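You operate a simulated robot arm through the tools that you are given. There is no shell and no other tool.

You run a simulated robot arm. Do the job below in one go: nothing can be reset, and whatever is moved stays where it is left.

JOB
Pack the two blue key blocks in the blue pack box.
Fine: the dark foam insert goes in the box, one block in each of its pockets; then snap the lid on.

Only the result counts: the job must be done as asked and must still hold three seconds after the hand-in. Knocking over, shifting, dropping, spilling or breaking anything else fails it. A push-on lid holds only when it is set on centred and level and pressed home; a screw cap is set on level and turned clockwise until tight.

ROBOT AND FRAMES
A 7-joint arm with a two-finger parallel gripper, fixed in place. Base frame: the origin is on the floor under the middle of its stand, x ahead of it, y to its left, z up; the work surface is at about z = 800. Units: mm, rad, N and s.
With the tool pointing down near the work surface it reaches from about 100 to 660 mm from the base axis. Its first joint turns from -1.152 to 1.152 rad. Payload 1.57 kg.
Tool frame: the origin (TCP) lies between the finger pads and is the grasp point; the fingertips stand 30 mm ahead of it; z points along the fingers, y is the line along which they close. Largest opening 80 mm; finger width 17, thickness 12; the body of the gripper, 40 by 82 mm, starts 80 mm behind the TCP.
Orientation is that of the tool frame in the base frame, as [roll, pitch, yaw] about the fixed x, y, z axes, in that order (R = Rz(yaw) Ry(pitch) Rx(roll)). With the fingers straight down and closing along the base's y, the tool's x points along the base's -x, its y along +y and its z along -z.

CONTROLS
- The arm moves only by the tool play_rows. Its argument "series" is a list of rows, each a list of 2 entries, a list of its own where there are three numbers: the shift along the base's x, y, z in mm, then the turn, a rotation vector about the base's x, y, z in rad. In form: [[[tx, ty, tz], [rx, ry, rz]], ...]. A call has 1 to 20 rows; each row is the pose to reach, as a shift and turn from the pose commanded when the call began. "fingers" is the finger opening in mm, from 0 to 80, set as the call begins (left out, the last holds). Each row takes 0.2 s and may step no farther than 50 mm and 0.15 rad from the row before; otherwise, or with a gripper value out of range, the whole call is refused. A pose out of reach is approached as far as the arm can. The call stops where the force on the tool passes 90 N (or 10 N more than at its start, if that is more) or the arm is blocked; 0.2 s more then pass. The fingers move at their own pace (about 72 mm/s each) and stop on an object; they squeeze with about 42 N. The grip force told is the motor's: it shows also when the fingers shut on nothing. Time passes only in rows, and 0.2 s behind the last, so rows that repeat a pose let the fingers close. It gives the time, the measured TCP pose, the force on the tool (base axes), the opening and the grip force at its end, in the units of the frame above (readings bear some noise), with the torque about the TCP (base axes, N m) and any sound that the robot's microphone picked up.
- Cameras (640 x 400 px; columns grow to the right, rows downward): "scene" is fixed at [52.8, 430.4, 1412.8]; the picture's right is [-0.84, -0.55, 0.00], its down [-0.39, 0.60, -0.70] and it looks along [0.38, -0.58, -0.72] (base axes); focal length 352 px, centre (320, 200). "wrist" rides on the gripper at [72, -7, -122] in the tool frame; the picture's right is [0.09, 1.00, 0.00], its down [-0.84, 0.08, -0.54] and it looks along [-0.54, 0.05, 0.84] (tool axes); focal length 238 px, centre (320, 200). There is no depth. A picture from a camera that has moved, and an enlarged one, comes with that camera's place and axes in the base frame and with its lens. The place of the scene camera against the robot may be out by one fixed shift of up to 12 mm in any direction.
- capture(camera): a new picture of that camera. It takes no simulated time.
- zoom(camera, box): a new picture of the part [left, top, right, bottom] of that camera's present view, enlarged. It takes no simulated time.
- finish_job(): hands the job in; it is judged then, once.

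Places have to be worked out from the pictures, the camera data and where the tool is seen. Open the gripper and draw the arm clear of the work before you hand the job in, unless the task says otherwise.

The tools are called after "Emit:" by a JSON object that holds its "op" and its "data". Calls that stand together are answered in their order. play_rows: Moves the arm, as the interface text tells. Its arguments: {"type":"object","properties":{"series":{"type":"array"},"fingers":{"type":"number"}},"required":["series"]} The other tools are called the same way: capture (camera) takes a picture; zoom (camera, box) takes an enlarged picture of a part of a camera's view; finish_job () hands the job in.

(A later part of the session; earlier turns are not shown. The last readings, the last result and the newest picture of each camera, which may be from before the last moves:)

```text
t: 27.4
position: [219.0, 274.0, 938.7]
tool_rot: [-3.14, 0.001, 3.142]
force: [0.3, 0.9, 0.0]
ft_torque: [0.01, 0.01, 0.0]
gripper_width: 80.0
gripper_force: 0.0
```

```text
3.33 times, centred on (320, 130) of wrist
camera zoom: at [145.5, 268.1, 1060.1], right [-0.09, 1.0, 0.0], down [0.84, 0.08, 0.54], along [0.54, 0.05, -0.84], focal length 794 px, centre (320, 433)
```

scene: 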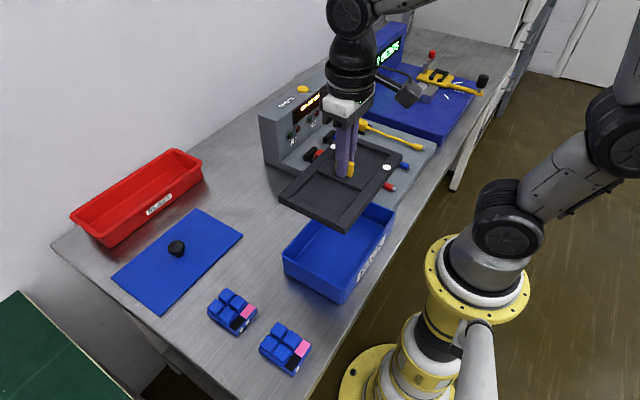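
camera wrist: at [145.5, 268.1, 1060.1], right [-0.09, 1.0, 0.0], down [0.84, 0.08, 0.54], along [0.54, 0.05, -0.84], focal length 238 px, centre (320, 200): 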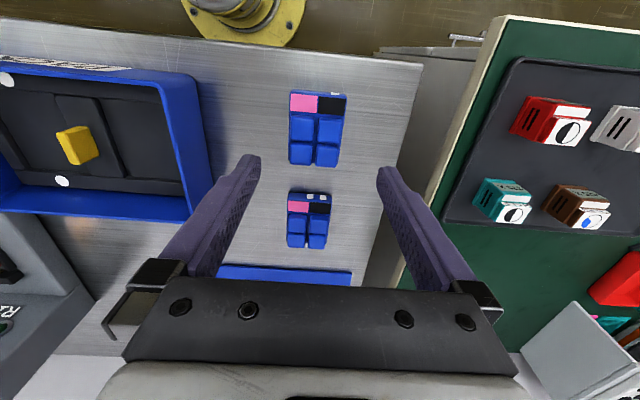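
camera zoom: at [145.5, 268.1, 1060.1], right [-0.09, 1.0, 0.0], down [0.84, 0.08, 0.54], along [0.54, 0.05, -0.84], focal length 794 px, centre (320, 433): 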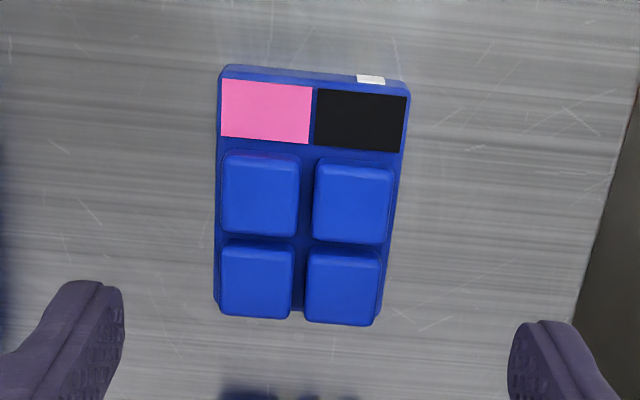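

Block 1 is axis-aligned, about 71×54 mm, centred roughly (+3, −5) from the hand axis. I need its body and key heights before gripping, so I'll go lower, centred over it.

Emit:
{"op": "play_rows", "data": {"series": [[[3, -4.8, -20], [0, 0, 0]], [[3, -4.8, -45], [0, 0, 0]], [[3, -4.8, -60], [0, 0, 0]], [[3, -4.8, -60], [0, 0, 0]], [[3, -4.8, -60], [0, 0, 0]]], "fingers": 80}}

Emit:
{"op": "capture", "data": {"camera": "wrist"}}

Emit:
{"op": "zoom", "data": {"camera": "wrist", "box": [240, 90, 400, 210]}}

Emit:
{"op": "zoom", "data": {"camera": "scene", "box": [230, 290, 340, 390]}}

```text
t: 28.6
position: [221.3, 269.6, 878.4]
tool_rot: [-3.141, 0.0, 3.14]
force: [0.0, 0.7, -0.4]
ft_torque: [0.0, -0.01, 0.0]
gripper_width: 79.9
gripper_force: 0.0
```

```text
taken
camera wrist: at [149.1, 262.2, 999.7], right [-0.09, 1.0, 0.0], down [0.84, 0.08, 0.54], along [0.54, 0.05, -0.84], focal length 238 px, centre (320, 200)
```

wrist: 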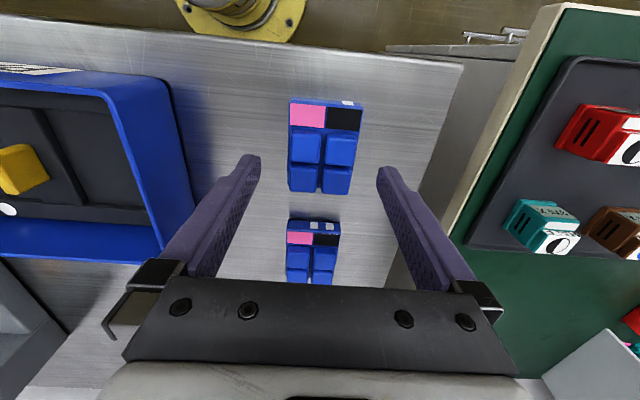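

```text
3.33 times, centred on (320, 150) of wrist
camera zoom: at [149.1, 262.2, 999.7], right [-0.09, 1.0, 0.0], down [0.84, 0.08, 0.54], along [0.54, 0.05, -0.84], focal length 794 px, centre (320, 367)
```

zoom: 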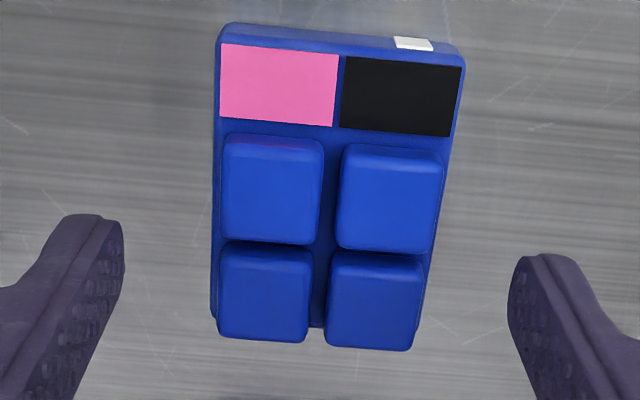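

```text
4.00 times, centred on (285, 340) of scene
camera zoom: at [52.8, 430.4, 1412.8], right [-0.84, -0.55, 0.0], down [-0.39, 0.6, -0.7], along [0.38, -0.58, -0.72], focal length 1408 px, centre (460, -360)
```

zoom: 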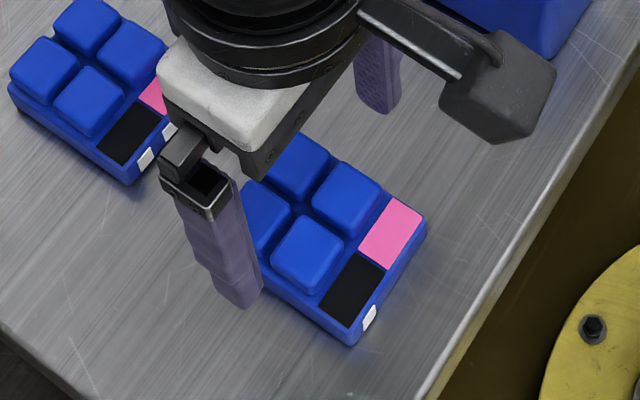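

The block body is about 19 mm tall, 55 mm wide and 70 mm long, with keys up to about z=829. To keep the fingertips above the insert's frame on release, I'll grip the upper body with fingertips at z≈812, after a (−2, +2) correction.

Emit:
{"op": "play_rows", "data": {"series": [[[-2, 2, 0], [0, 0, 0]], [[-2, 2, -10], [0, 0, 0]], [[-2, 2, -20], [0, 0, 0]], [[-2, 2, -29], [0, 0, 0]], [[-2, 2, -35.5], [0, 0, 0]], [[-2, 2, -35.5], [0, 0, 0]], [[-2, 2, -35.5], [0, 0, 0]]], "fingers": 80}}

Emit:
{"op": "capture", "data": {"camera": "wrist"}}

Emit:
{"op": "zoom", "data": {"camera": "scene", "box": [230, 290, 340, 390]}}

```text
t: 30.2
position: [219.9, 269.6, 843.0]
tool_rot: [3.14, 0.001, 3.141]
force: [-0.2, 0.2, 0.6]
ft_torque: [-0.03, -0.02, -0.01]
gripper_width: 80.0
gripper_force: 0.1
```

```text
taken
camera wrist: at [147.1, 263.5, 964.1], right [-0.09, 1.0, 0.0], down [0.84, 0.08, 0.54], along [0.54, 0.05, -0.84], focal length 238 px, centre (320, 200)
```

wrist: 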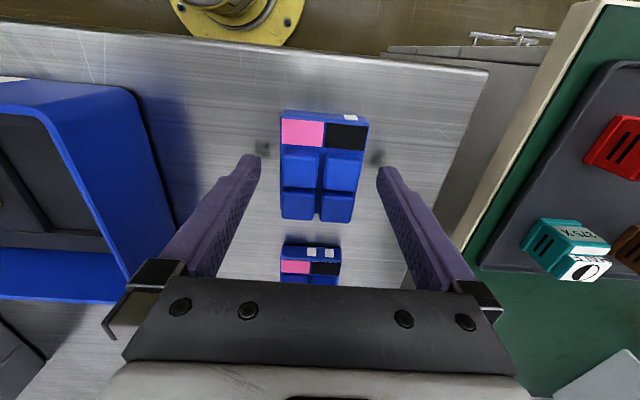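

```text
4.00 times, centred on (285, 340) of scene
camera zoom: at [52.8, 430.4, 1412.8], right [-0.84, -0.55, 0.0], down [-0.39, 0.6, -0.7], along [0.38, -0.58, -0.72], focal length 1408 px, centre (460, -360)
```

zoom: 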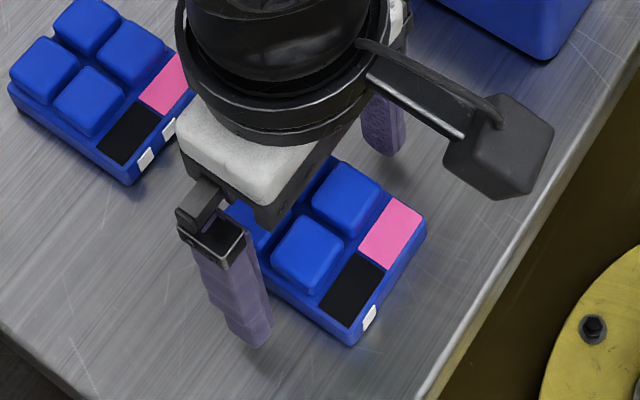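

The block is centred between the fingers. Closing now.

Emit:
{"op": "play_rows", "data": {"series": [[[0, 0, 0], [0, 0, 0]], [[0, 0, 0], [0, 0, 0]], [[0, 0, 0], [0, 0, 0]], [[0, 0, 0], [0, 0, 0]], [[0, 0, 0], [0, 0, 0]]], "fingers": 40}}

Emit:
{"op": "capture", "data": {"camera": "wrist"}}

Emit:
{"op": "zoom", "data": {"camera": "scene", "box": [230, 290, 340, 390]}}

```text
t: 31.4
position: [219.3, 269.1, 842.8]
tool_rot: [3.14, 0.0, -3.141]
force: [-1.2, -0.7, 0.1]
ft_torque: [-0.04, -0.02, 0.02]
gripper_width: 55.0
gripper_force: 41.5
```

```text
taken
camera wrist: at [147.0, 263.5, 964.1], right [-0.09, 1.0, 0.0], down [0.84, 0.08, 0.54], along [0.54, 0.05, -0.84], focal length 238 px, centre (320, 200)
```

wrist: 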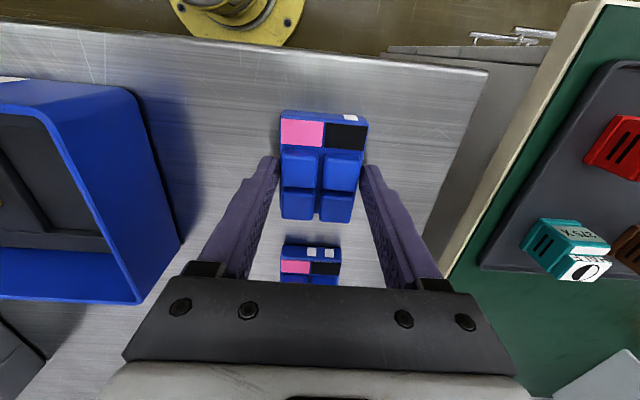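

```text
4.00 times, centred on (285, 340) of scene
camera zoom: at [52.8, 430.3, 1412.8], right [-0.84, -0.55, 0.0], down [-0.39, 0.6, -0.7], along [0.38, -0.58, -0.72], focal length 1408 px, centre (460, -360)
```

zoom: 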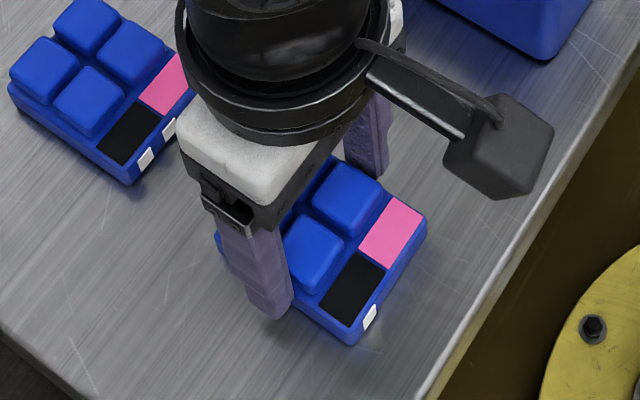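

The block is held at 55.0 mm, 41.5 N. I'll zoom to see how it sits relative to the hand, then lift.

Emit:
{"op": "zoom", "data": {"camera": "wrist", "box": [240, 90, 400, 230]}}

Emit:
{"op": "play_rows", "data": {"series": [[[0, 0, 5], [0, 0, 0]], [[0, 0, 20], [0, 0, 0]], [[0, 0, 50], [0, 0, 0]], [[0, 0, 85], [0, 0, 0]], [[0, 0, 110], [0, 0, 0]], [[0, 0, 110], [0, 0, 0]]], "fingers": 40}}

Emit:
{"op": "capture", "data": {"camera": "wrist"}}

Emit:
{"op": "capture", "data": {"camera": "scene"}}

```text
2.86 times, centred on (320, 160) of wrist
camera zoom: at [147.0, 263.5, 964.1], right [-0.09, 1.0, 0.0], down [0.84, 0.08, 0.54], along [0.54, 0.05, -0.84], focal length 681 px, centre (320, 314)
```

zoom: 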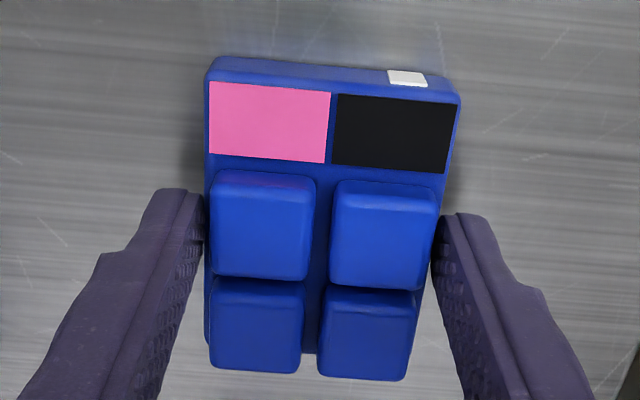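

```text
t: 32.8
position: [220.0, 269.7, 954.3]
tool_rot: [3.14, 0.002, -3.142]
force: [-0.5, 0.8, -0.1]
ft_torque: [-0.01, 0.0, -0.02]
gripper_width: 54.7
gripper_force: 42.2
```

```text
taken
camera wrist: at [147.5, 263.3, 1075.9], right [-0.09, 1.0, 0.0], down [0.84, 0.08, 0.54], along [0.54, 0.05, -0.84], focal length 238 px, centre (320, 200)
```

wrist: 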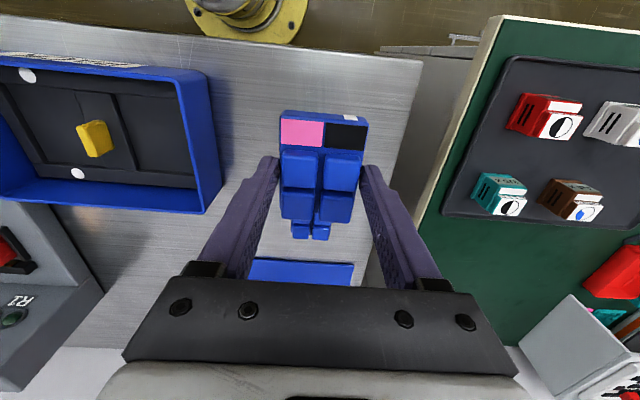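

```text
taken
```

scene: 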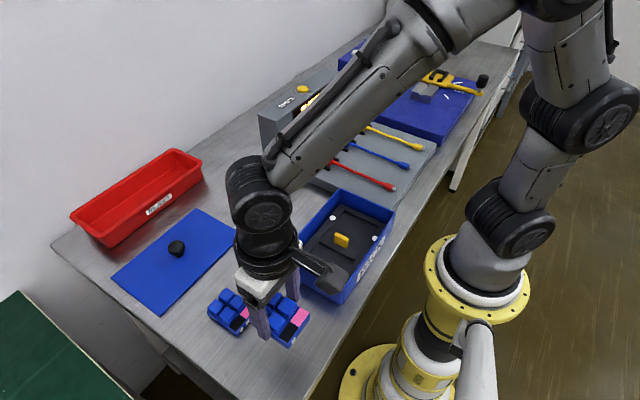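

Block 1 is held level and centred on the TCP. I'll carry it over the −y pocket at about (248.6, −14), staying above the rim.

Emit:
{"op": "play_rows", "data": {"series": [[[4, -40, 0], [0, 0, 0]], [[8, -80, 0], [0, 0, 0]], [[12, -121, 0], [0, 0, 0]], [[16, -162, 0], [0, 0, 0]], [[20, -203, 0], [0, 0, 0]], [[25, -244, 0], [0, 0, 0]], [[28.9, -283.4, 0], [0, 0, 0]], [[28.9, -283.4, -20], [0, 0, 0]], [[28.9, -283.4, -40], [0, 0, 0]], [[28.9, -283.4, -40], [0, 0, 0]], [[28.9, -283.4, -40], [0, 0, 0]]], "fingers": 40}}

Emit:
{"op": "capture", "data": {"camera": "wrist"}}

Emit:
{"op": "zoom", "data": {"camera": "scene", "box": [260, 140, 420, 310]}}

```text
t: 35.2
position: [250.0, -12.1, 910.2]
tool_rot: [3.141, 0.0, -3.141]
force: [0.4, 0.2, -0.9]
ft_torque: [0.0, 0.04, 0.0]
gripper_width: 54.8
gripper_force: 41.6
```

```text
taken
camera wrist: at [176.8, -18.9, 1032.2], right [-0.09, 1.0, 0.0], down [0.84, 0.08, 0.54], along [0.54, 0.05, -0.84], focal length 238 px, centre (320, 200)
```

wrist: 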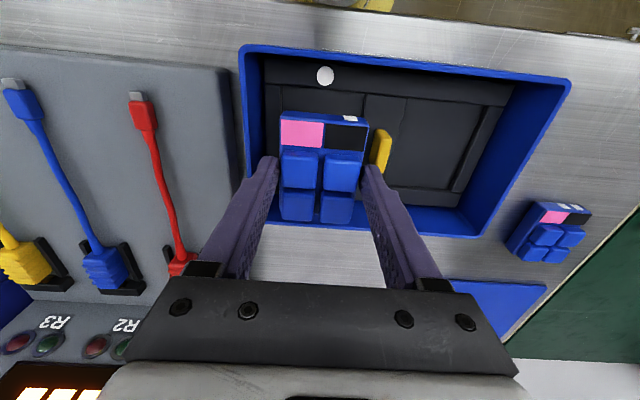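

```text
2.35 times, centred on (340, 225) of scene
camera zoom: at [52.8, 430.4, 1412.8], right [-0.84, -0.55, 0.0], down [-0.39, 0.6, -0.7], along [0.38, -0.58, -0.72], focal length 828 px, centre (273, 141)
```

zoom: 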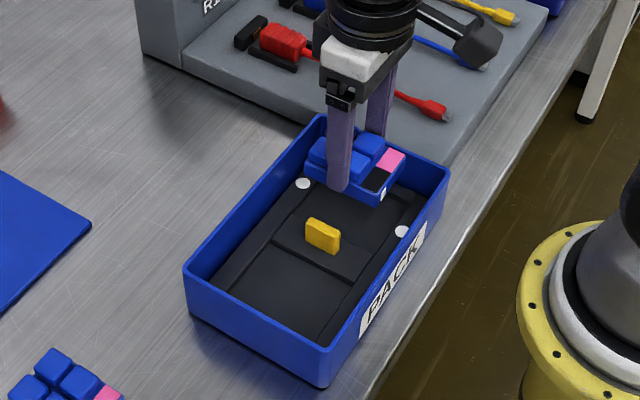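

Emit:
{"op": "zoom", "data": {"camera": "wrist", "box": [230, 40, 410, 180]}}

```text
2.86 times, centred on (320, 110) of wrist
camera zoom: at [176.8, -18.9, 1032.2], right [-0.09, 1.0, 0.0], down [0.84, 0.08, 0.54], along [0.54, 0.05, -0.84], focal length 681 px, centre (320, 457)
```

zoom: 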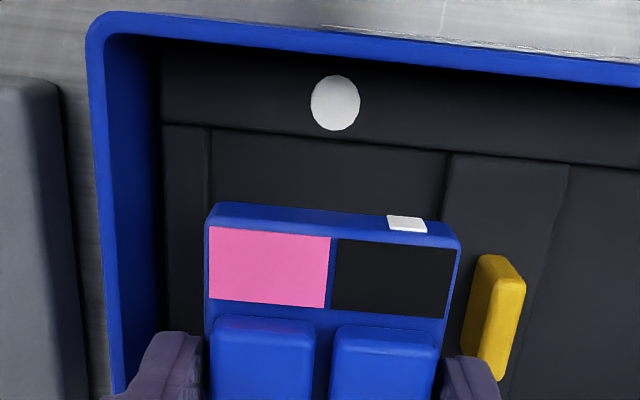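

The pocket spans y≈−47.6 to 21 and the block is about 1.3 mm off centre. I'll shift −1.3 in y and lower in stages.

Emit:
{"op": "play_rows", "data": {"series": [[[0, -1.3, -10], [0, 0, 0]], [[0, -1.3, -22], [0, 0, 0]], [[0, -1.3, -34], [0, 0, 0]], [[0, -1.3, -42], [0, 0, 0]], [[0, -1.3, -50], [0, 0, 0]], [[0, -1.3, -57], [0, 0, 0]], [[0, -1.3, -57], [0, 0, 0]]], "fingers": 40}}

Emit:
{"op": "capture", "data": {"camera": "wrist"}}

Emit:
{"op": "zoom", "data": {"camera": "scene", "box": [260, 140, 420, 310]}}

```text
t: 36.8
position: [247.6, -14.8, 853.5]
tool_rot: [-3.14, 0.0, -3.141]
force: [-0.2, 0.2, -0.5]
ft_torque: [-0.01, 0.01, 0.0]
gripper_width: 54.9
gripper_force: 42.2
```

```text
taken
camera wrist: at [176.4, -21.0, 976.3], right [-0.09, 1.0, 0.0], down [0.84, 0.08, 0.54], along [0.54, 0.05, -0.84], focal length 238 px, centre (320, 200)
```

wrist: 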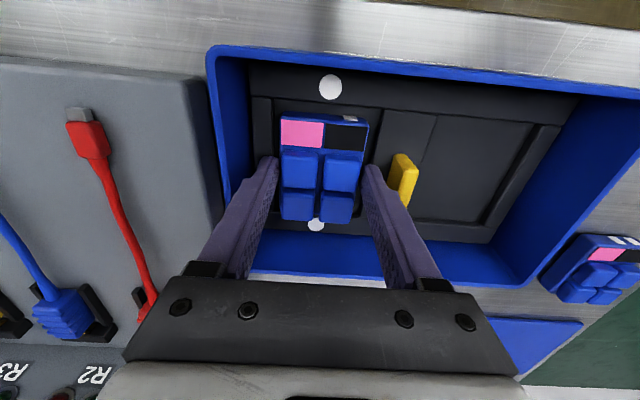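

```text
2.35 times, centred on (340, 225) of scene
camera zoom: at [52.8, 430.4, 1412.8], right [-0.84, -0.55, 0.0], down [-0.39, 0.6, -0.7], along [0.38, -0.58, -0.72], focal length 828 px, centre (273, 141)
```

zoom: 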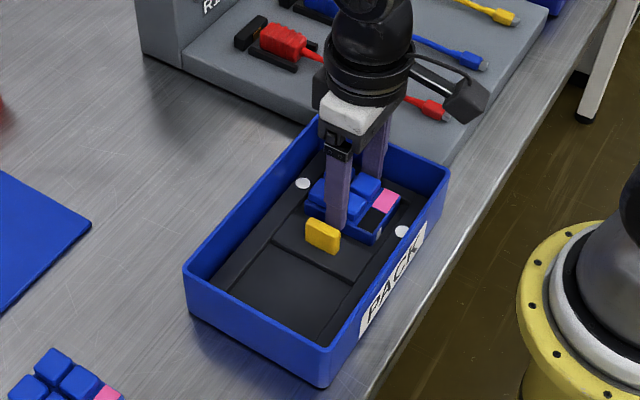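

The block is entering the pocket without contact. Continuing down in small steps until I feel a touch.

Emit:
{"op": "play_rows", "data": {"series": [[[0, 0, -1.5], [0, 0, 0]], [[0, 0, -3], [0, 0, 0]], [[0, 0, -3], [0, 0, 0]]], "fingers": 40}}

Emit:
{"op": "play_rows", "data": {"series": [[[0, 0, -1], [0, 0, 0]], [[0, 0, -2], [0, 0, 0]], [[0, 0, -2], [0, 0, 0]]], "fingers": 40}}

```text
t: 37.6
position: [249.4, -14.5, 853.8]
tool_rot: [3.141, 0.003, -3.141]
force: [-5.7, 0.2, 38.2]
ft_torque: [-0.01, 0.37, 0.05]
gripper_width: 54.9
gripper_force: 41.9
```

```text
t: 38.4
position: [250.7, -14.7, 851.1]
tool_rot: [-3.14, 0.008, -3.14]
force: [0.6, 2.5, 37.1]
ft_torque: [0.11, -0.07, 0.0]
gripper_width: 54.9
gripper_force: 42.4
```

Contact at about 37 N near TCP z≈851. I'll look closely at whether the block is on the pocket floor or the fingertips are on the frame.

Emit:
{"op": "zoom", "data": {"camera": "wrist", "box": [230, 60, 410, 240]}}

Emit:
{"op": "zoom", "data": {"camera": "scene", "box": [310, 180, 400, 250]}}

```text
2.22 times, centred on (320, 150) of wrist
camera zoom: at [177.5, -21.1, 972.4], right [-0.09, 1.0, 0.0], down [0.83, 0.08, 0.55], along [0.55, 0.05, -0.84], focal length 530 px, centre (320, 311)
```

zoom: 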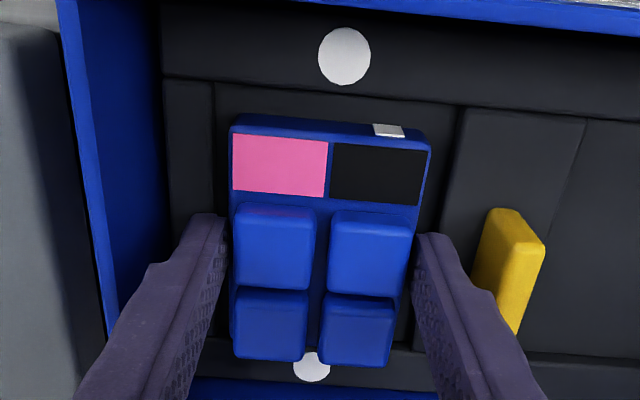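

```text
5.71 times, centred on (355, 215) of scene
camera zoom: at [52.5, 430.4, 1412.8], right [-0.84, -0.55, 0.0], down [-0.39, 0.6, -0.7], along [0.38, -0.58, -0.72], focal length 2012 px, centre (120, 114)
```

zoom: 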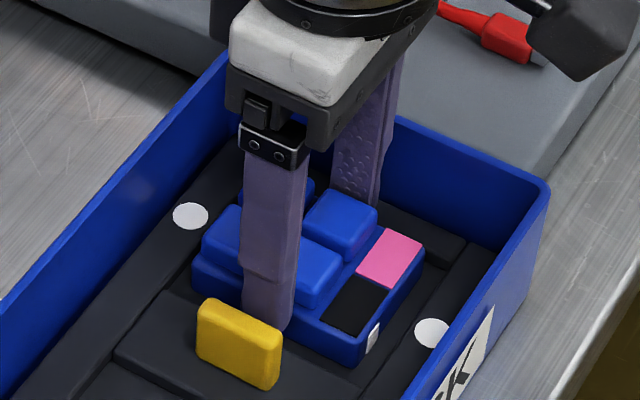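

The block is inside the pocket outline and the steady ~37 N suggests it is on the floor and just slipping in the grip. I'll ease off 2 mm while opening to 66.

Emit:
{"op": "play_rows", "data": {"series": [[[0, 0, 1], [0, 0, 0]], [[0, 0, 1.5], [0, 0, 0]], [[0, 0, 1.5], [0, 0, 0]], [[0, 0, 1.5], [0, 0, 0]]], "fingers": 64}}

Emit:
{"op": "zoom", "data": {"camera": "wrist", "box": [230, 60, 410, 240]}}

```text
t: 39.4
position: [247.7, -14.7, 852.0]
tool_rot: [-3.141, -0.002, 3.141]
force: [0.2, -0.5, -0.4]
ft_torque: [-0.01, 0.01, 0.03]
gripper_width: 64.1
gripper_force: 0.1
```

```text
2.22 times, centred on (320, 150) of wrist
camera zoom: at [175.7, -20.8, 973.2], right [-0.09, 1.0, 0.0], down [0.84, 0.08, 0.54], along [0.54, 0.05, -0.84], focal length 530 px, centre (320, 311)
```

zoom: 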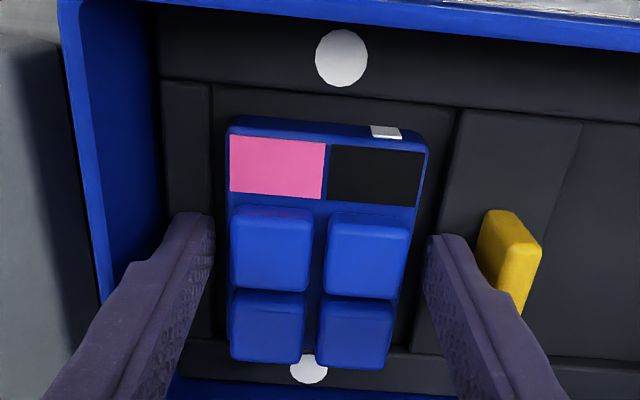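

The fingers are free and the block hasn't moved. I'll rise and inspect.

Emit:
{"op": "play_rows", "data": {"series": [[[0, 0, 10], [0, 0, 0]], [[0, 0, 30], [0, 0, 0]], [[0, 0, 70], [0, 0, 0]], [[0, 0, 110], [0, 0, 0]], [[0, 0, 150], [0, 0, 0]], [[0, 0, 150], [0, 0, 0]]], "fingers": 64}}

Emit:
{"op": "capture", "data": {"camera": "wrist"}}

Emit:
{"op": "zoom", "data": {"camera": "scene", "box": [270, 170, 410, 300]}}

Emit:
{"op": "zoom", "data": {"camera": "wrist", "box": [240, 30, 500, 190]}}

```text
t: 40.8
position: [246.3, -13.8, 1001.2]
tool_rot: [3.142, 0.0, 3.141]
force: [0.2, 0.1, 0.4]
ft_torque: [-0.02, -0.01, -0.01]
gripper_width: 64.3
gripper_force: 0.1
```

```text
taken
camera wrist: at [174.6, -19.7, 1123.8], right [-0.09, 1.0, 0.0], down [0.84, 0.08, 0.54], along [0.54, 0.05, -0.84], focal length 238 px, centre (320, 200)
```

wrist: 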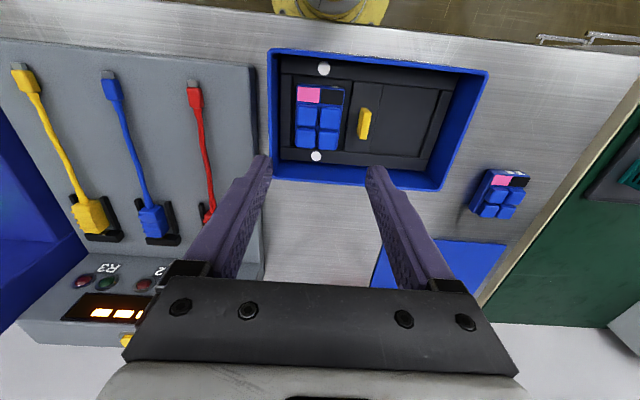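

```text
3.08 times, centred on (340, 235) of scene
camera zoom: at [52.8, 430.4, 1412.8], right [-0.84, -0.55, 0.0], down [-0.39, 0.6, -0.7], along [0.38, -0.58, -0.72], focal length 1083 px, centre (258, 92)
```

zoom: 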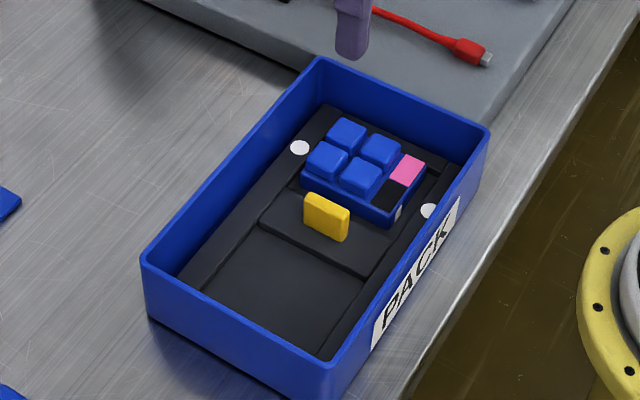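

```text
2.46 times, centred on (370, 110) of wrist
camera zoom: at [174.6, -19.7, 1123.8], right [-0.09, 1.0, 0.0], down [0.84, 0.08, 0.54], along [0.54, 0.05, -0.84], focal length 587 px, centre (197, 422)
```

zoom: 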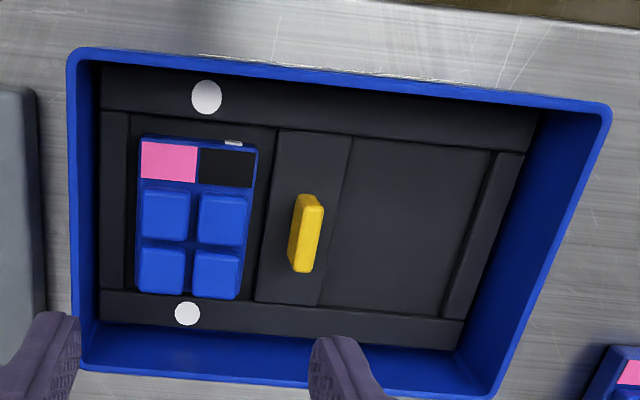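

Block 1 sits flat in the −y pocket. Now I'll move to hover over block 2 at about (338, 269).

Emit:
{"op": "play_rows", "data": {"series": [[[12.8, 40.6, 0], [0, 0, 0]], [[25.5, 81.2, 0], [0, 0, 0]], [[38.3, 121.9, 0], [0, 0, 0]], [[51.1, 162.5, 0], [0, 0, 0]], [[63.9, 203, 0], [0, 0, 0]], [[76.6, 243.8, 0], [0, 0, 0]], [[89.4, 284.4, 0], [0, 0, 0]], [[89.4, 284.4, -40], [0, 0, 0]], [[89.4, 284.4, -80], [0, 0, 0]], [[89.4, 284.4, -110], [0, 0, 0]], [[89.4, 284.4, -124], [0, 0, 0]], [[89.4, 284.4, -124], [0, 0, 0]], [[89.4, 284.4, -124], [0, 0, 0]]], "fingers": 80}}

Emit:
{"op": "capture", "data": {"camera": "wrist"}}

Emit:
{"op": "zoom", "data": {"camera": "wrist", "box": [240, 90, 400, 210]}}

```text
t: 43.6
position: [337.8, 270.6, 879.0]
tool_rot: [-3.14, -0.001, -3.141]
force: [-0.1, 0.0, 0.2]
ft_torque: [0.01, 0.03, -0.02]
gripper_width: 79.8
gripper_force: 0.0
```

```text
taken
camera wrist: at [265.3, 264.9, 999.7], right [-0.09, 1.0, 0.0], down [0.84, 0.08, 0.54], along [0.54, 0.05, -0.84], focal length 238 px, centre (320, 200)
```

wrist: 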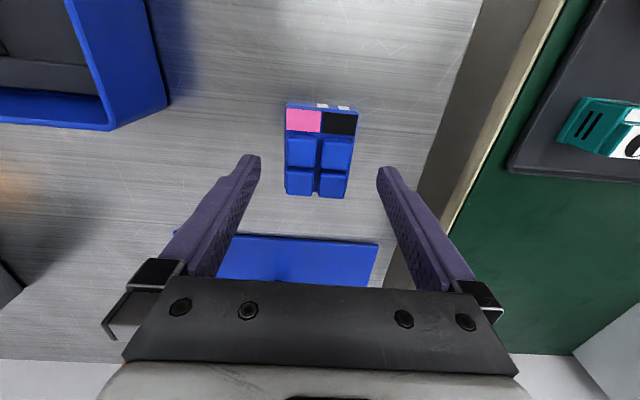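

```text
3.33 times, centred on (320, 150) of wrist
camera zoom: at [265.3, 264.9, 999.7], right [-0.09, 1.0, 0.0], down [0.84, 0.08, 0.54], along [0.54, 0.05, -0.84], focal length 794 px, centre (320, 367)
```

zoom: 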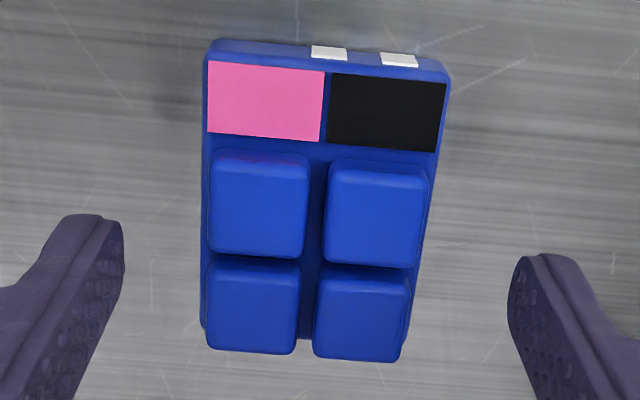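

Block 2 is aligned like block 1, about (+2, −1) off the hand axis. I'll correct, lower to the same grip height and close.

Emit:
{"op": "play_rows", "data": {"series": [[[2, -1.1, 0], [0, 0, 0]], [[2, -1.1, -10], [0, 0, 0]], [[2, -1.1, -20], [0, 0, 0]], [[2, -1.1, -29], [0, 0, 0]], [[2, -1.1, -35.5], [0, 0, 0]], [[2, -1.1, -35.5], [0, 0, 0]], [[2, -1.1, -35.5], [0, 0, 0]]], "fingers": 80}}

Emit:
{"op": "capture", "data": {"camera": "wrist"}}

```text
t: 45.2
position: [339.1, 268.7, 841.3]
tool_rot: [-3.141, 0.001, 3.141]
force: [-0.3, -0.5, 0.1]
ft_torque: [0.0, 0.01, 0.04]
gripper_width: 80.1
gripper_force: 0.0
```

```text
taken
camera wrist: at [267.5, 262.2, 962.7], right [-0.09, 1.0, 0.0], down [0.84, 0.08, 0.54], along [0.54, 0.05, -0.84], focal length 238 px, centre (320, 200)
```

wrist: 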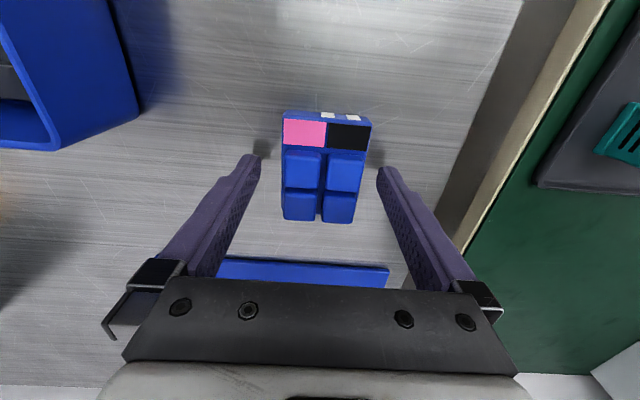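

Well placed; closing on block 2 and lifting.

Emit:
{"op": "play_rows", "data": {"series": [[[0, 0, 0], [0, 0, 0]], [[0, 0, 0], [0, 0, 0]], [[0, 0, 0], [0, 0, 0]], [[0, 0, 0], [0, 0, 0]], [[0, 0, 0], [0, 0, 0]]], "fingers": 40}}

Emit:
{"op": "play_rows", "data": {"series": [[[0, 0, 5], [0, 0, 0]], [[0, 0, 20], [0, 0, 0]], [[0, 0, 50], [0, 0, 0]], [[0, 0, 85], [0, 0, 0]], [[0, 0, 110], [0, 0, 0]], [[0, 0, 110], [0, 0, 0]]], "fingers": 40}}

Emit:
{"op": "capture", "data": {"camera": "wrist"}}

```text
t: 46.4
position: [340.2, 268.2, 841.6]
tool_rot: [-3.142, 0.0, 3.141]
force: [-1.3, -0.2, 0.9]
ft_torque: [0.03, -0.03, -0.04]
gripper_width: 55.1
gripper_force: 41.9
```

```text
t: 47.8
position: [340.1, 268.4, 951.7]
tool_rot: [3.141, -0.001, 3.142]
force: [0.6, -0.6, -1.3]
ft_torque: [0.01, 0.03, -0.01]
gripper_width: 54.7
gripper_force: 41.9
```

```text
taken
camera wrist: at [266.9, 263.0, 1073.5], right [-0.09, 1.0, 0.0], down [0.84, 0.08, 0.54], along [0.54, 0.05, -0.84], focal length 238 px, centre (320, 200)
```

wrist: 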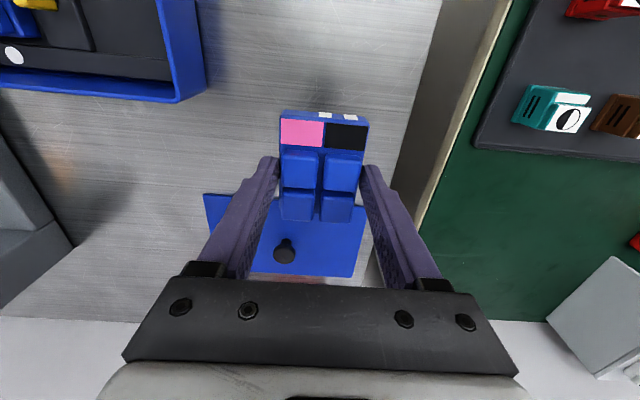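

Block 2 is held (55 mm, 42 N) and lifted. I'll carry it over the +y pocket at about (248.6, 90.5).

Emit:
{"op": "play_rows", "data": {"series": [[[-18, -35, 0], [0, 0, 0]], [[-36, -70, 0], [0, 0, 0]], [[-54, -106, 0], [0, 0, 0]], [[-73, -142, 0], [0, 0, 0]], [[-91.4, -177.5, 0], [0, 0, 0]], [[-91.4, -177.5, -20], [0, 0, 0]], [[-91.4, -177.5, -40], [0, 0, 0]], [[-91.4, -177.5, -40], [0, 0, 0]], [[-91.4, -177.5, -40], [0, 0, 0]]], "fingers": 40}}

Emit:
{"op": "capture", "data": {"camera": "wrist"}}

Emit:
{"op": "zoom", "data": {"camera": "wrist", "box": [200, 30, 440, 180]}}

```text
t: 49.8
position: [250.5, 90.3, 914.4]
tool_rot: [-3.141, 0.001, -3.141]
force: [-0.2, -0.4, -1.0]
ft_torque: [0.01, 0.01, 0.0]
gripper_width: 54.6
gripper_force: 42.1
```

```text
taken
camera wrist: at [176.8, 84.7, 1034.5], right [-0.09, 1.0, 0.0], down [0.84, 0.08, 0.54], along [0.54, 0.05, -0.84], focal length 238 px, centre (320, 200)
```

wrist: 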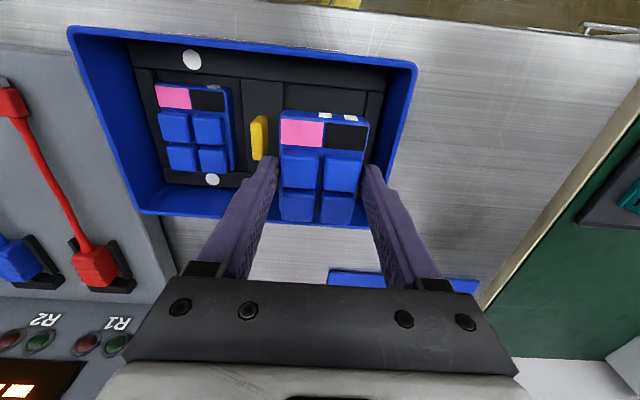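

```text
2.67 times, centred on (320, 105) of wrist
camera zoom: at [176.8, 84.7, 1034.5], right [-0.09, 1.0, 0.0], down [0.84, 0.08, 0.54], along [0.54, 0.05, -0.84], focal length 636 px, centre (320, 453)
```

zoom: 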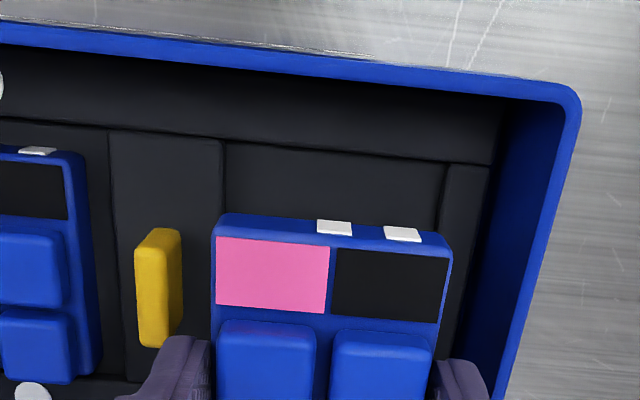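

Block 2 is centred over the pocket within about 0.5 mm, and the left finger clears the tab. Lowering.

Emit:
{"op": "play_rows", "data": {"series": [[[0, 0, -10], [0, 0, 0]], [[0, 0, -22], [0, 0, 0]], [[0, 0, -34], [0, 0, 0]], [[0, 0, -42], [0, 0, 0]], [[0, 0, -50], [0, 0, 0]], [[0, 0, -56], [0, 0, 0]], [[0, 0, -56], [0, 0, 0]]], "fingers": 40}}

Emit:
{"op": "capture", "data": {"camera": "wrist"}}

Emit:
{"op": "zoom", "data": {"camera": "scene", "box": [270, 170, 410, 300]}}

```text
t: 51.4
position: [248.9, 91.8, 855.6]
tool_rot: [-3.141, 0.0, -3.141]
force: [0.1, 0.2, -0.8]
ft_torque: [-0.02, 0.0, 0.02]
gripper_width: 55.0
gripper_force: 41.8
```

```text
taken
camera wrist: at [176.2, 84.6, 977.0], right [-0.09, 1.0, 0.0], down [0.84, 0.08, 0.54], along [0.54, 0.05, -0.84], focal length 238 px, centre (320, 200)
```

wrist: 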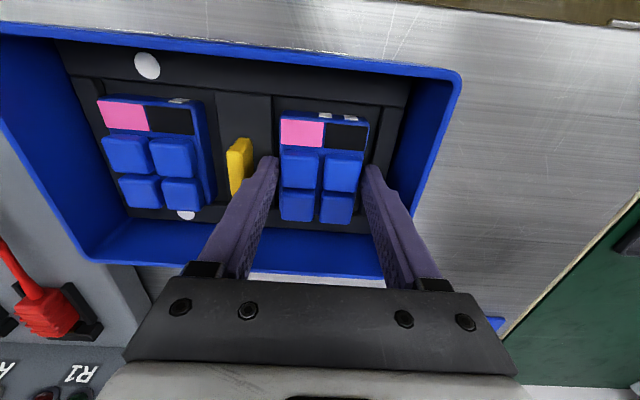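

```text
3.08 times, centred on (340, 235) of scene
camera zoom: at [52.8, 430.4, 1412.8], right [-0.84, -0.55, 0.0], down [-0.39, 0.6, -0.7], along [0.38, -0.58, -0.72], focal length 1083 px, centre (258, 92)
```

zoom: 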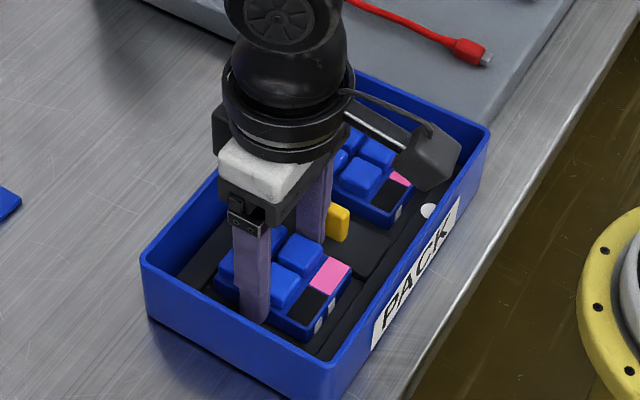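

Block 2 is entering its pocket freely. I'll go down in small steps until it touches.

Emit:
{"op": "play_rows", "data": {"series": [[[0, 0, -1.5], [0, 0, 0]], [[0, 0, -3], [0, 0, 0]], [[0, 0, -3], [0, 0, 0]]], "fingers": 40}}

Emit:
{"op": "play_rows", "data": {"series": [[[0, 0, -1], [0, 0, 0]], [[0, 0, -1.5], [0, 0, 0]], [[0, 0, -1.5], [0, 0, 0]]], "fingers": 40}}

```text
t: 52.2
position: [249.8, 90.8, 853.1]
tool_rot: [-3.141, 0.001, 3.141]
force: [-1.1, -1.8, 10.0]
ft_torque: [-0.1, 0.13, 0.01]
gripper_width: 55.0
gripper_force: 42.1
```

```text
t: 53.0
position: [249.6, 91.3, 852.0]
tool_rot: [3.14, 0.002, 3.141]
force: [-0.4, 0.1, 22.5]
ft_torque: [-0.11, 0.23, 0.0]
gripper_width: 54.7
gripper_force: 41.6
```

Block 2 is on the pocket floor at the same height as block 1 (22 N). I'll ease off, open just to 61 to stay clear of the tab, and rise.

Emit:
{"op": "play_rows", "data": {"series": [[[0, 0, 0.5], [0, 0, 0]], [[0, 0, 1], [0, 0, 0]], [[0, 0, 1], [0, 0, 0]], [[0, 0, 1], [0, 0, 0]]], "fingers": 61}}

Emit:
{"op": "play_rows", "data": {"series": [[[0, 0, 10], [0, 0, 0]], [[0, 0, 30], [0, 0, 0]], [[0, 0, 70], [0, 0, 0]], [[0, 0, 110], [0, 0, 0]], [[0, 0, 150], [0, 0, 0]], [[0, 0, 150], [0, 0, 0]]], "fingers": 61}}

Emit:
{"op": "capture", "data": {"camera": "wrist"}}

Emit:
{"op": "zoom", "data": {"camera": "scene", "box": [270, 170, 410, 300]}}

Emit:
{"op": "zoom", "data": {"camera": "wrist", "box": [150, 20, 410, 190]}}

```text
t: 54.0
position: [249.0, 89.7, 853.3]
tool_rot: [3.141, 0.002, -3.141]
force: [0.1, -0.1, 0.2]
ft_torque: [0.01, 0.03, 0.04]
gripper_width: 61.0
gripper_force: 0.1
```

```text
t: 55.4
position: [247.9, 89.8, 1004.6]
tool_rot: [3.141, -0.001, -3.14]
force: [-0.2, -0.1, 0.3]
ft_torque: [0.03, 0.0, -0.04]
gripper_width: 60.7
gripper_force: 0.1
```

```text
taken
camera wrist: at [175.3, 83.3, 1126.3], right [-0.09, 1.0, 0.0], down [0.84, 0.08, 0.54], along [0.54, 0.05, -0.84], focal length 238 px, centre (320, 200)
```

wrist: 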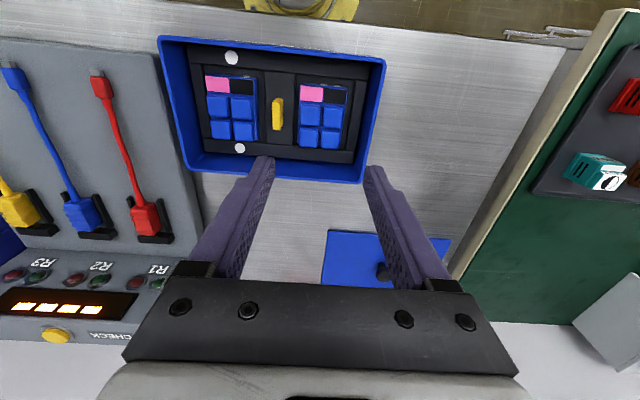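

```text
3.08 times, centred on (340, 235) of scene
camera zoom: at [52.8, 430.4, 1412.8], right [-0.84, -0.55, 0.0], down [-0.39, 0.6, -0.7], along [0.38, -0.58, -0.72], focal length 1083 px, centre (258, 92)
```

zoom: 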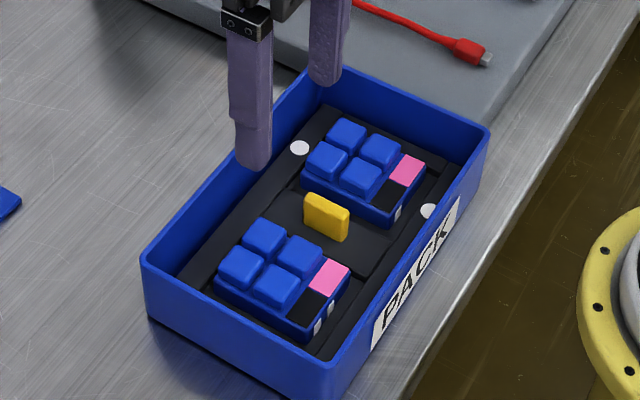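

```text
2.35 times, centred on (280, 105) of wrist
camera zoom: at [175.3, 83.3, 1126.3], right [-0.09, 1.0, 0.0], down [0.84, 0.08, 0.54], along [0.54, 0.05, -0.84], focal length 561 px, centre (414, 424)
```

zoom: 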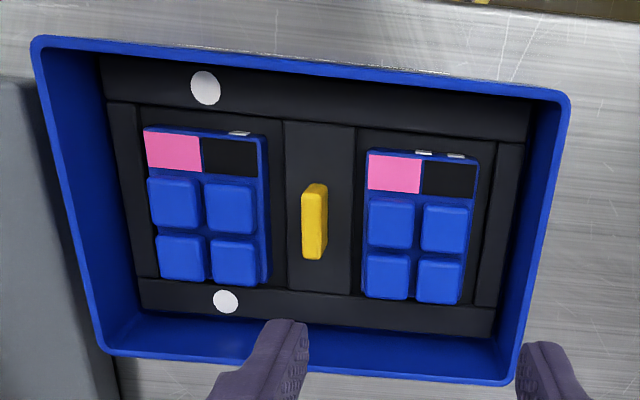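

Both blocks lie flat in their pockets. Next is the lid, so I'll hover over its knob at about (518, 234).

Emit:
{"op": "play_rows", "data": {"series": [[[38.5, 20.5, 0], [0, 0, 0]], [[77, 41, 0], [0, 0, 0]], [[115.5, 61.5, 0], [0, 0, 0]], [[154, 82, 0], [0, 0, 0]], [[192.5, 102.5, 0], [0, 0, 0]], [[231, 123, 0], [0, 0, 0]], [[269.4, 143.6, 0], [0, 0, 0]], [[269.4, 143.6, -40], [0, 0, 0]], [[269.4, 143.6, -75], [0, 0, 0]], [[269.4, 143.6, -75], [0, 0, 0]], [[269.4, 143.6, -75], [0, 0, 0]]], "fingers": 80}}

Emit:
{"op": "capture", "data": {"camera": "wrist"}}

Emit:
{"op": "zoom", "data": {"camera": "wrist", "box": [260, 80, 390, 200]}}

Emit:
{"op": "zoom", "data": {"camera": "scene", "box": [100, 190, 260, 320]}}

```text
t: 57.8
position: [517.6, 232.9, 928.3]
tool_rot: [3.142, -0.001, 3.139]
force: [-0.5, -0.9, -0.5]
ft_torque: [-0.01, 0.0, -0.01]
gripper_width: 80.0
gripper_force: 0.0
```

```text
taken
camera wrist: at [444.8, 227.6, 1049.6], right [-0.09, 1.0, 0.0], down [0.84, 0.08, 0.54], along [0.54, 0.05, -0.84], focal length 238 px, centre (320, 200)
```

wrist: 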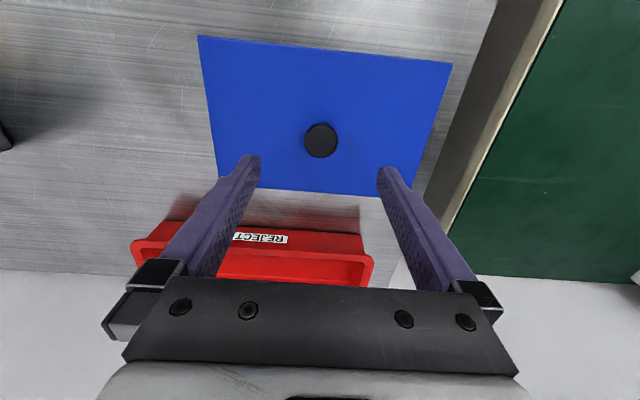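

```text
3.33 times, centred on (325, 140) of wrist
camera zoom: at [444.8, 227.6, 1049.6], right [-0.09, 1.0, 0.0], down [0.84, 0.08, 0.54], along [0.54, 0.05, -0.84], focal length 794 px, centre (303, 400)
```

zoom: 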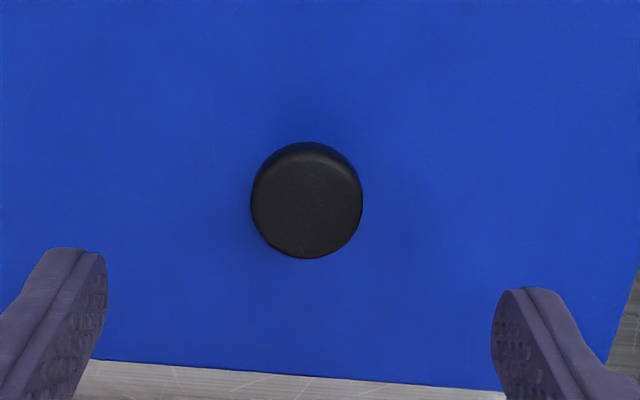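

```text
3.08 times, centred on (180, 255) of scene
camera zoom: at [52.8, 430.4, 1412.8], right [-0.84, -0.55, 0.0], down [-0.39, 0.6, -0.7], along [0.38, -0.58, -0.72], focal length 1083 px, centre (751, 31)
```

zoom: 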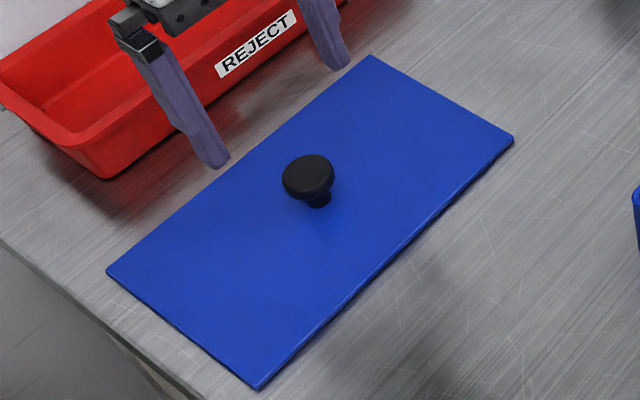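

The lid is about 224×145 mm with the knob at its centre near (518.5, 235), cap about 31 mm across with its top at z≈830. To align it I'll use a calibration-free comparison. First I'll photograph the empty box rim from the placing pose, then compare it with the lid's edges in the hand.

Emit:
{"op": "play_rows", "data": {"series": [[[0, 0, 30], [0, 0, 0]], [[-39, -28, 30], [0, 0, 0]], [[-78, -56, 30], [0, 0, 0]], [[-117, -84, 30], [0, 0, 0]], [[-156, -112, 30], [0, 0, 0]], [[-195, -140, 30], [0, 0, 0]], [[-234, -168, 30], [0, 0, 0]], [[-269.4, -195, 30], [0, 0, 0]], [[-269.4, -195, 0], [0, 0, 0]], [[-269.4, -195, -32], [0, 0, 0]], [[-269.4, -195, -32], [0, 0, 0]], [[-269.4, -195, -32], [0, 0, 0]], [[-269.4, -195, -32], [0, 0, 0]], [[-269.4, -195, -32], [0, 0, 0]], [[-269.4, -195, -32], [0, 0, 0]]], "fingers": 31}}

Emit:
{"op": "capture", "data": {"camera": "wrist"}}

Emit:
{"op": "zoom", "data": {"camera": "wrist", "box": [110, 20, 320, 260]}}

Emit:
{"op": "zoom", "data": {"camera": "wrist", "box": [320, 20, 530, 260]}}

```text
t: 61.0
position: [249.6, 41.1, 895.9]
tool_rot: [3.14, -0.001, 3.141]
force: [-0.3, 0.3, 0.2]
ft_torque: [-0.03, -0.01, -0.03]
gripper_width: 31.0
gripper_force: 0.0
```

```text
taken
camera wrist: at [176.3, 34.6, 1017.2], right [-0.09, 1.0, 0.0], down [0.84, 0.08, 0.54], along [0.54, 0.05, -0.84], focal length 238 px, centre (320, 200)
```

wrist: 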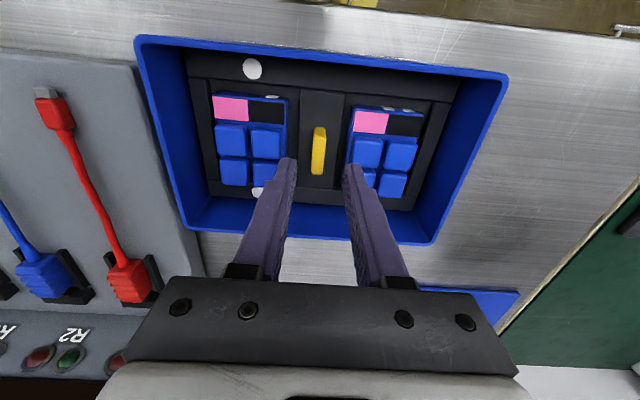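

```text
1.67 times, centred on (215, 140) of wrist
camera zoom: at [176.3, 34.6, 1017.2], right [-0.09, 1.0, 0.0], down [0.84, 0.08, 0.54], along [0.54, 0.05, -0.84], focal length 397 px, centre (495, 300)
```

zoom: 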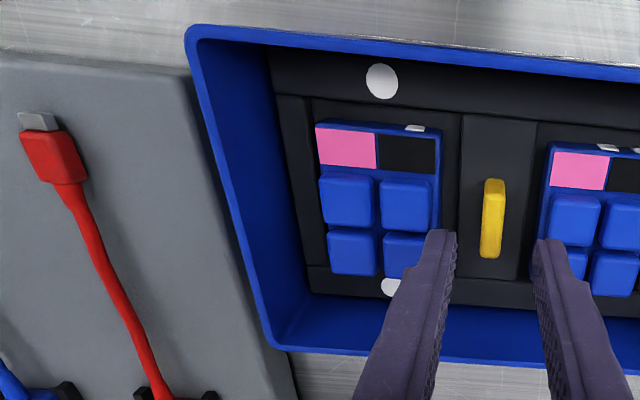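

```text
1.67 times, centred on (425, 140) of wrist
camera zoom: at [176.3, 34.6, 1017.2], right [-0.09, 1.0, 0.0], down [0.84, 0.08, 0.54], along [0.54, 0.05, -0.84], focal length 397 px, centre (145, 300)
```

zoom: 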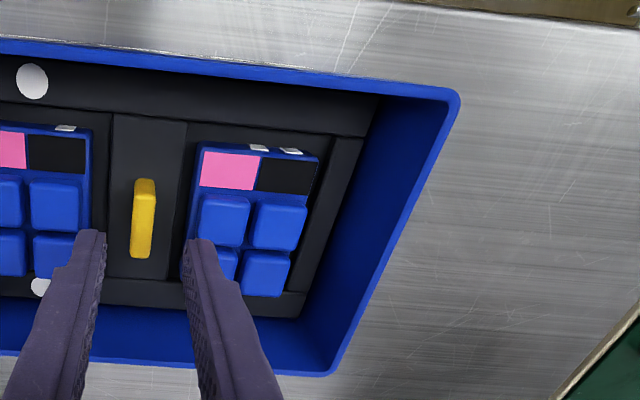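

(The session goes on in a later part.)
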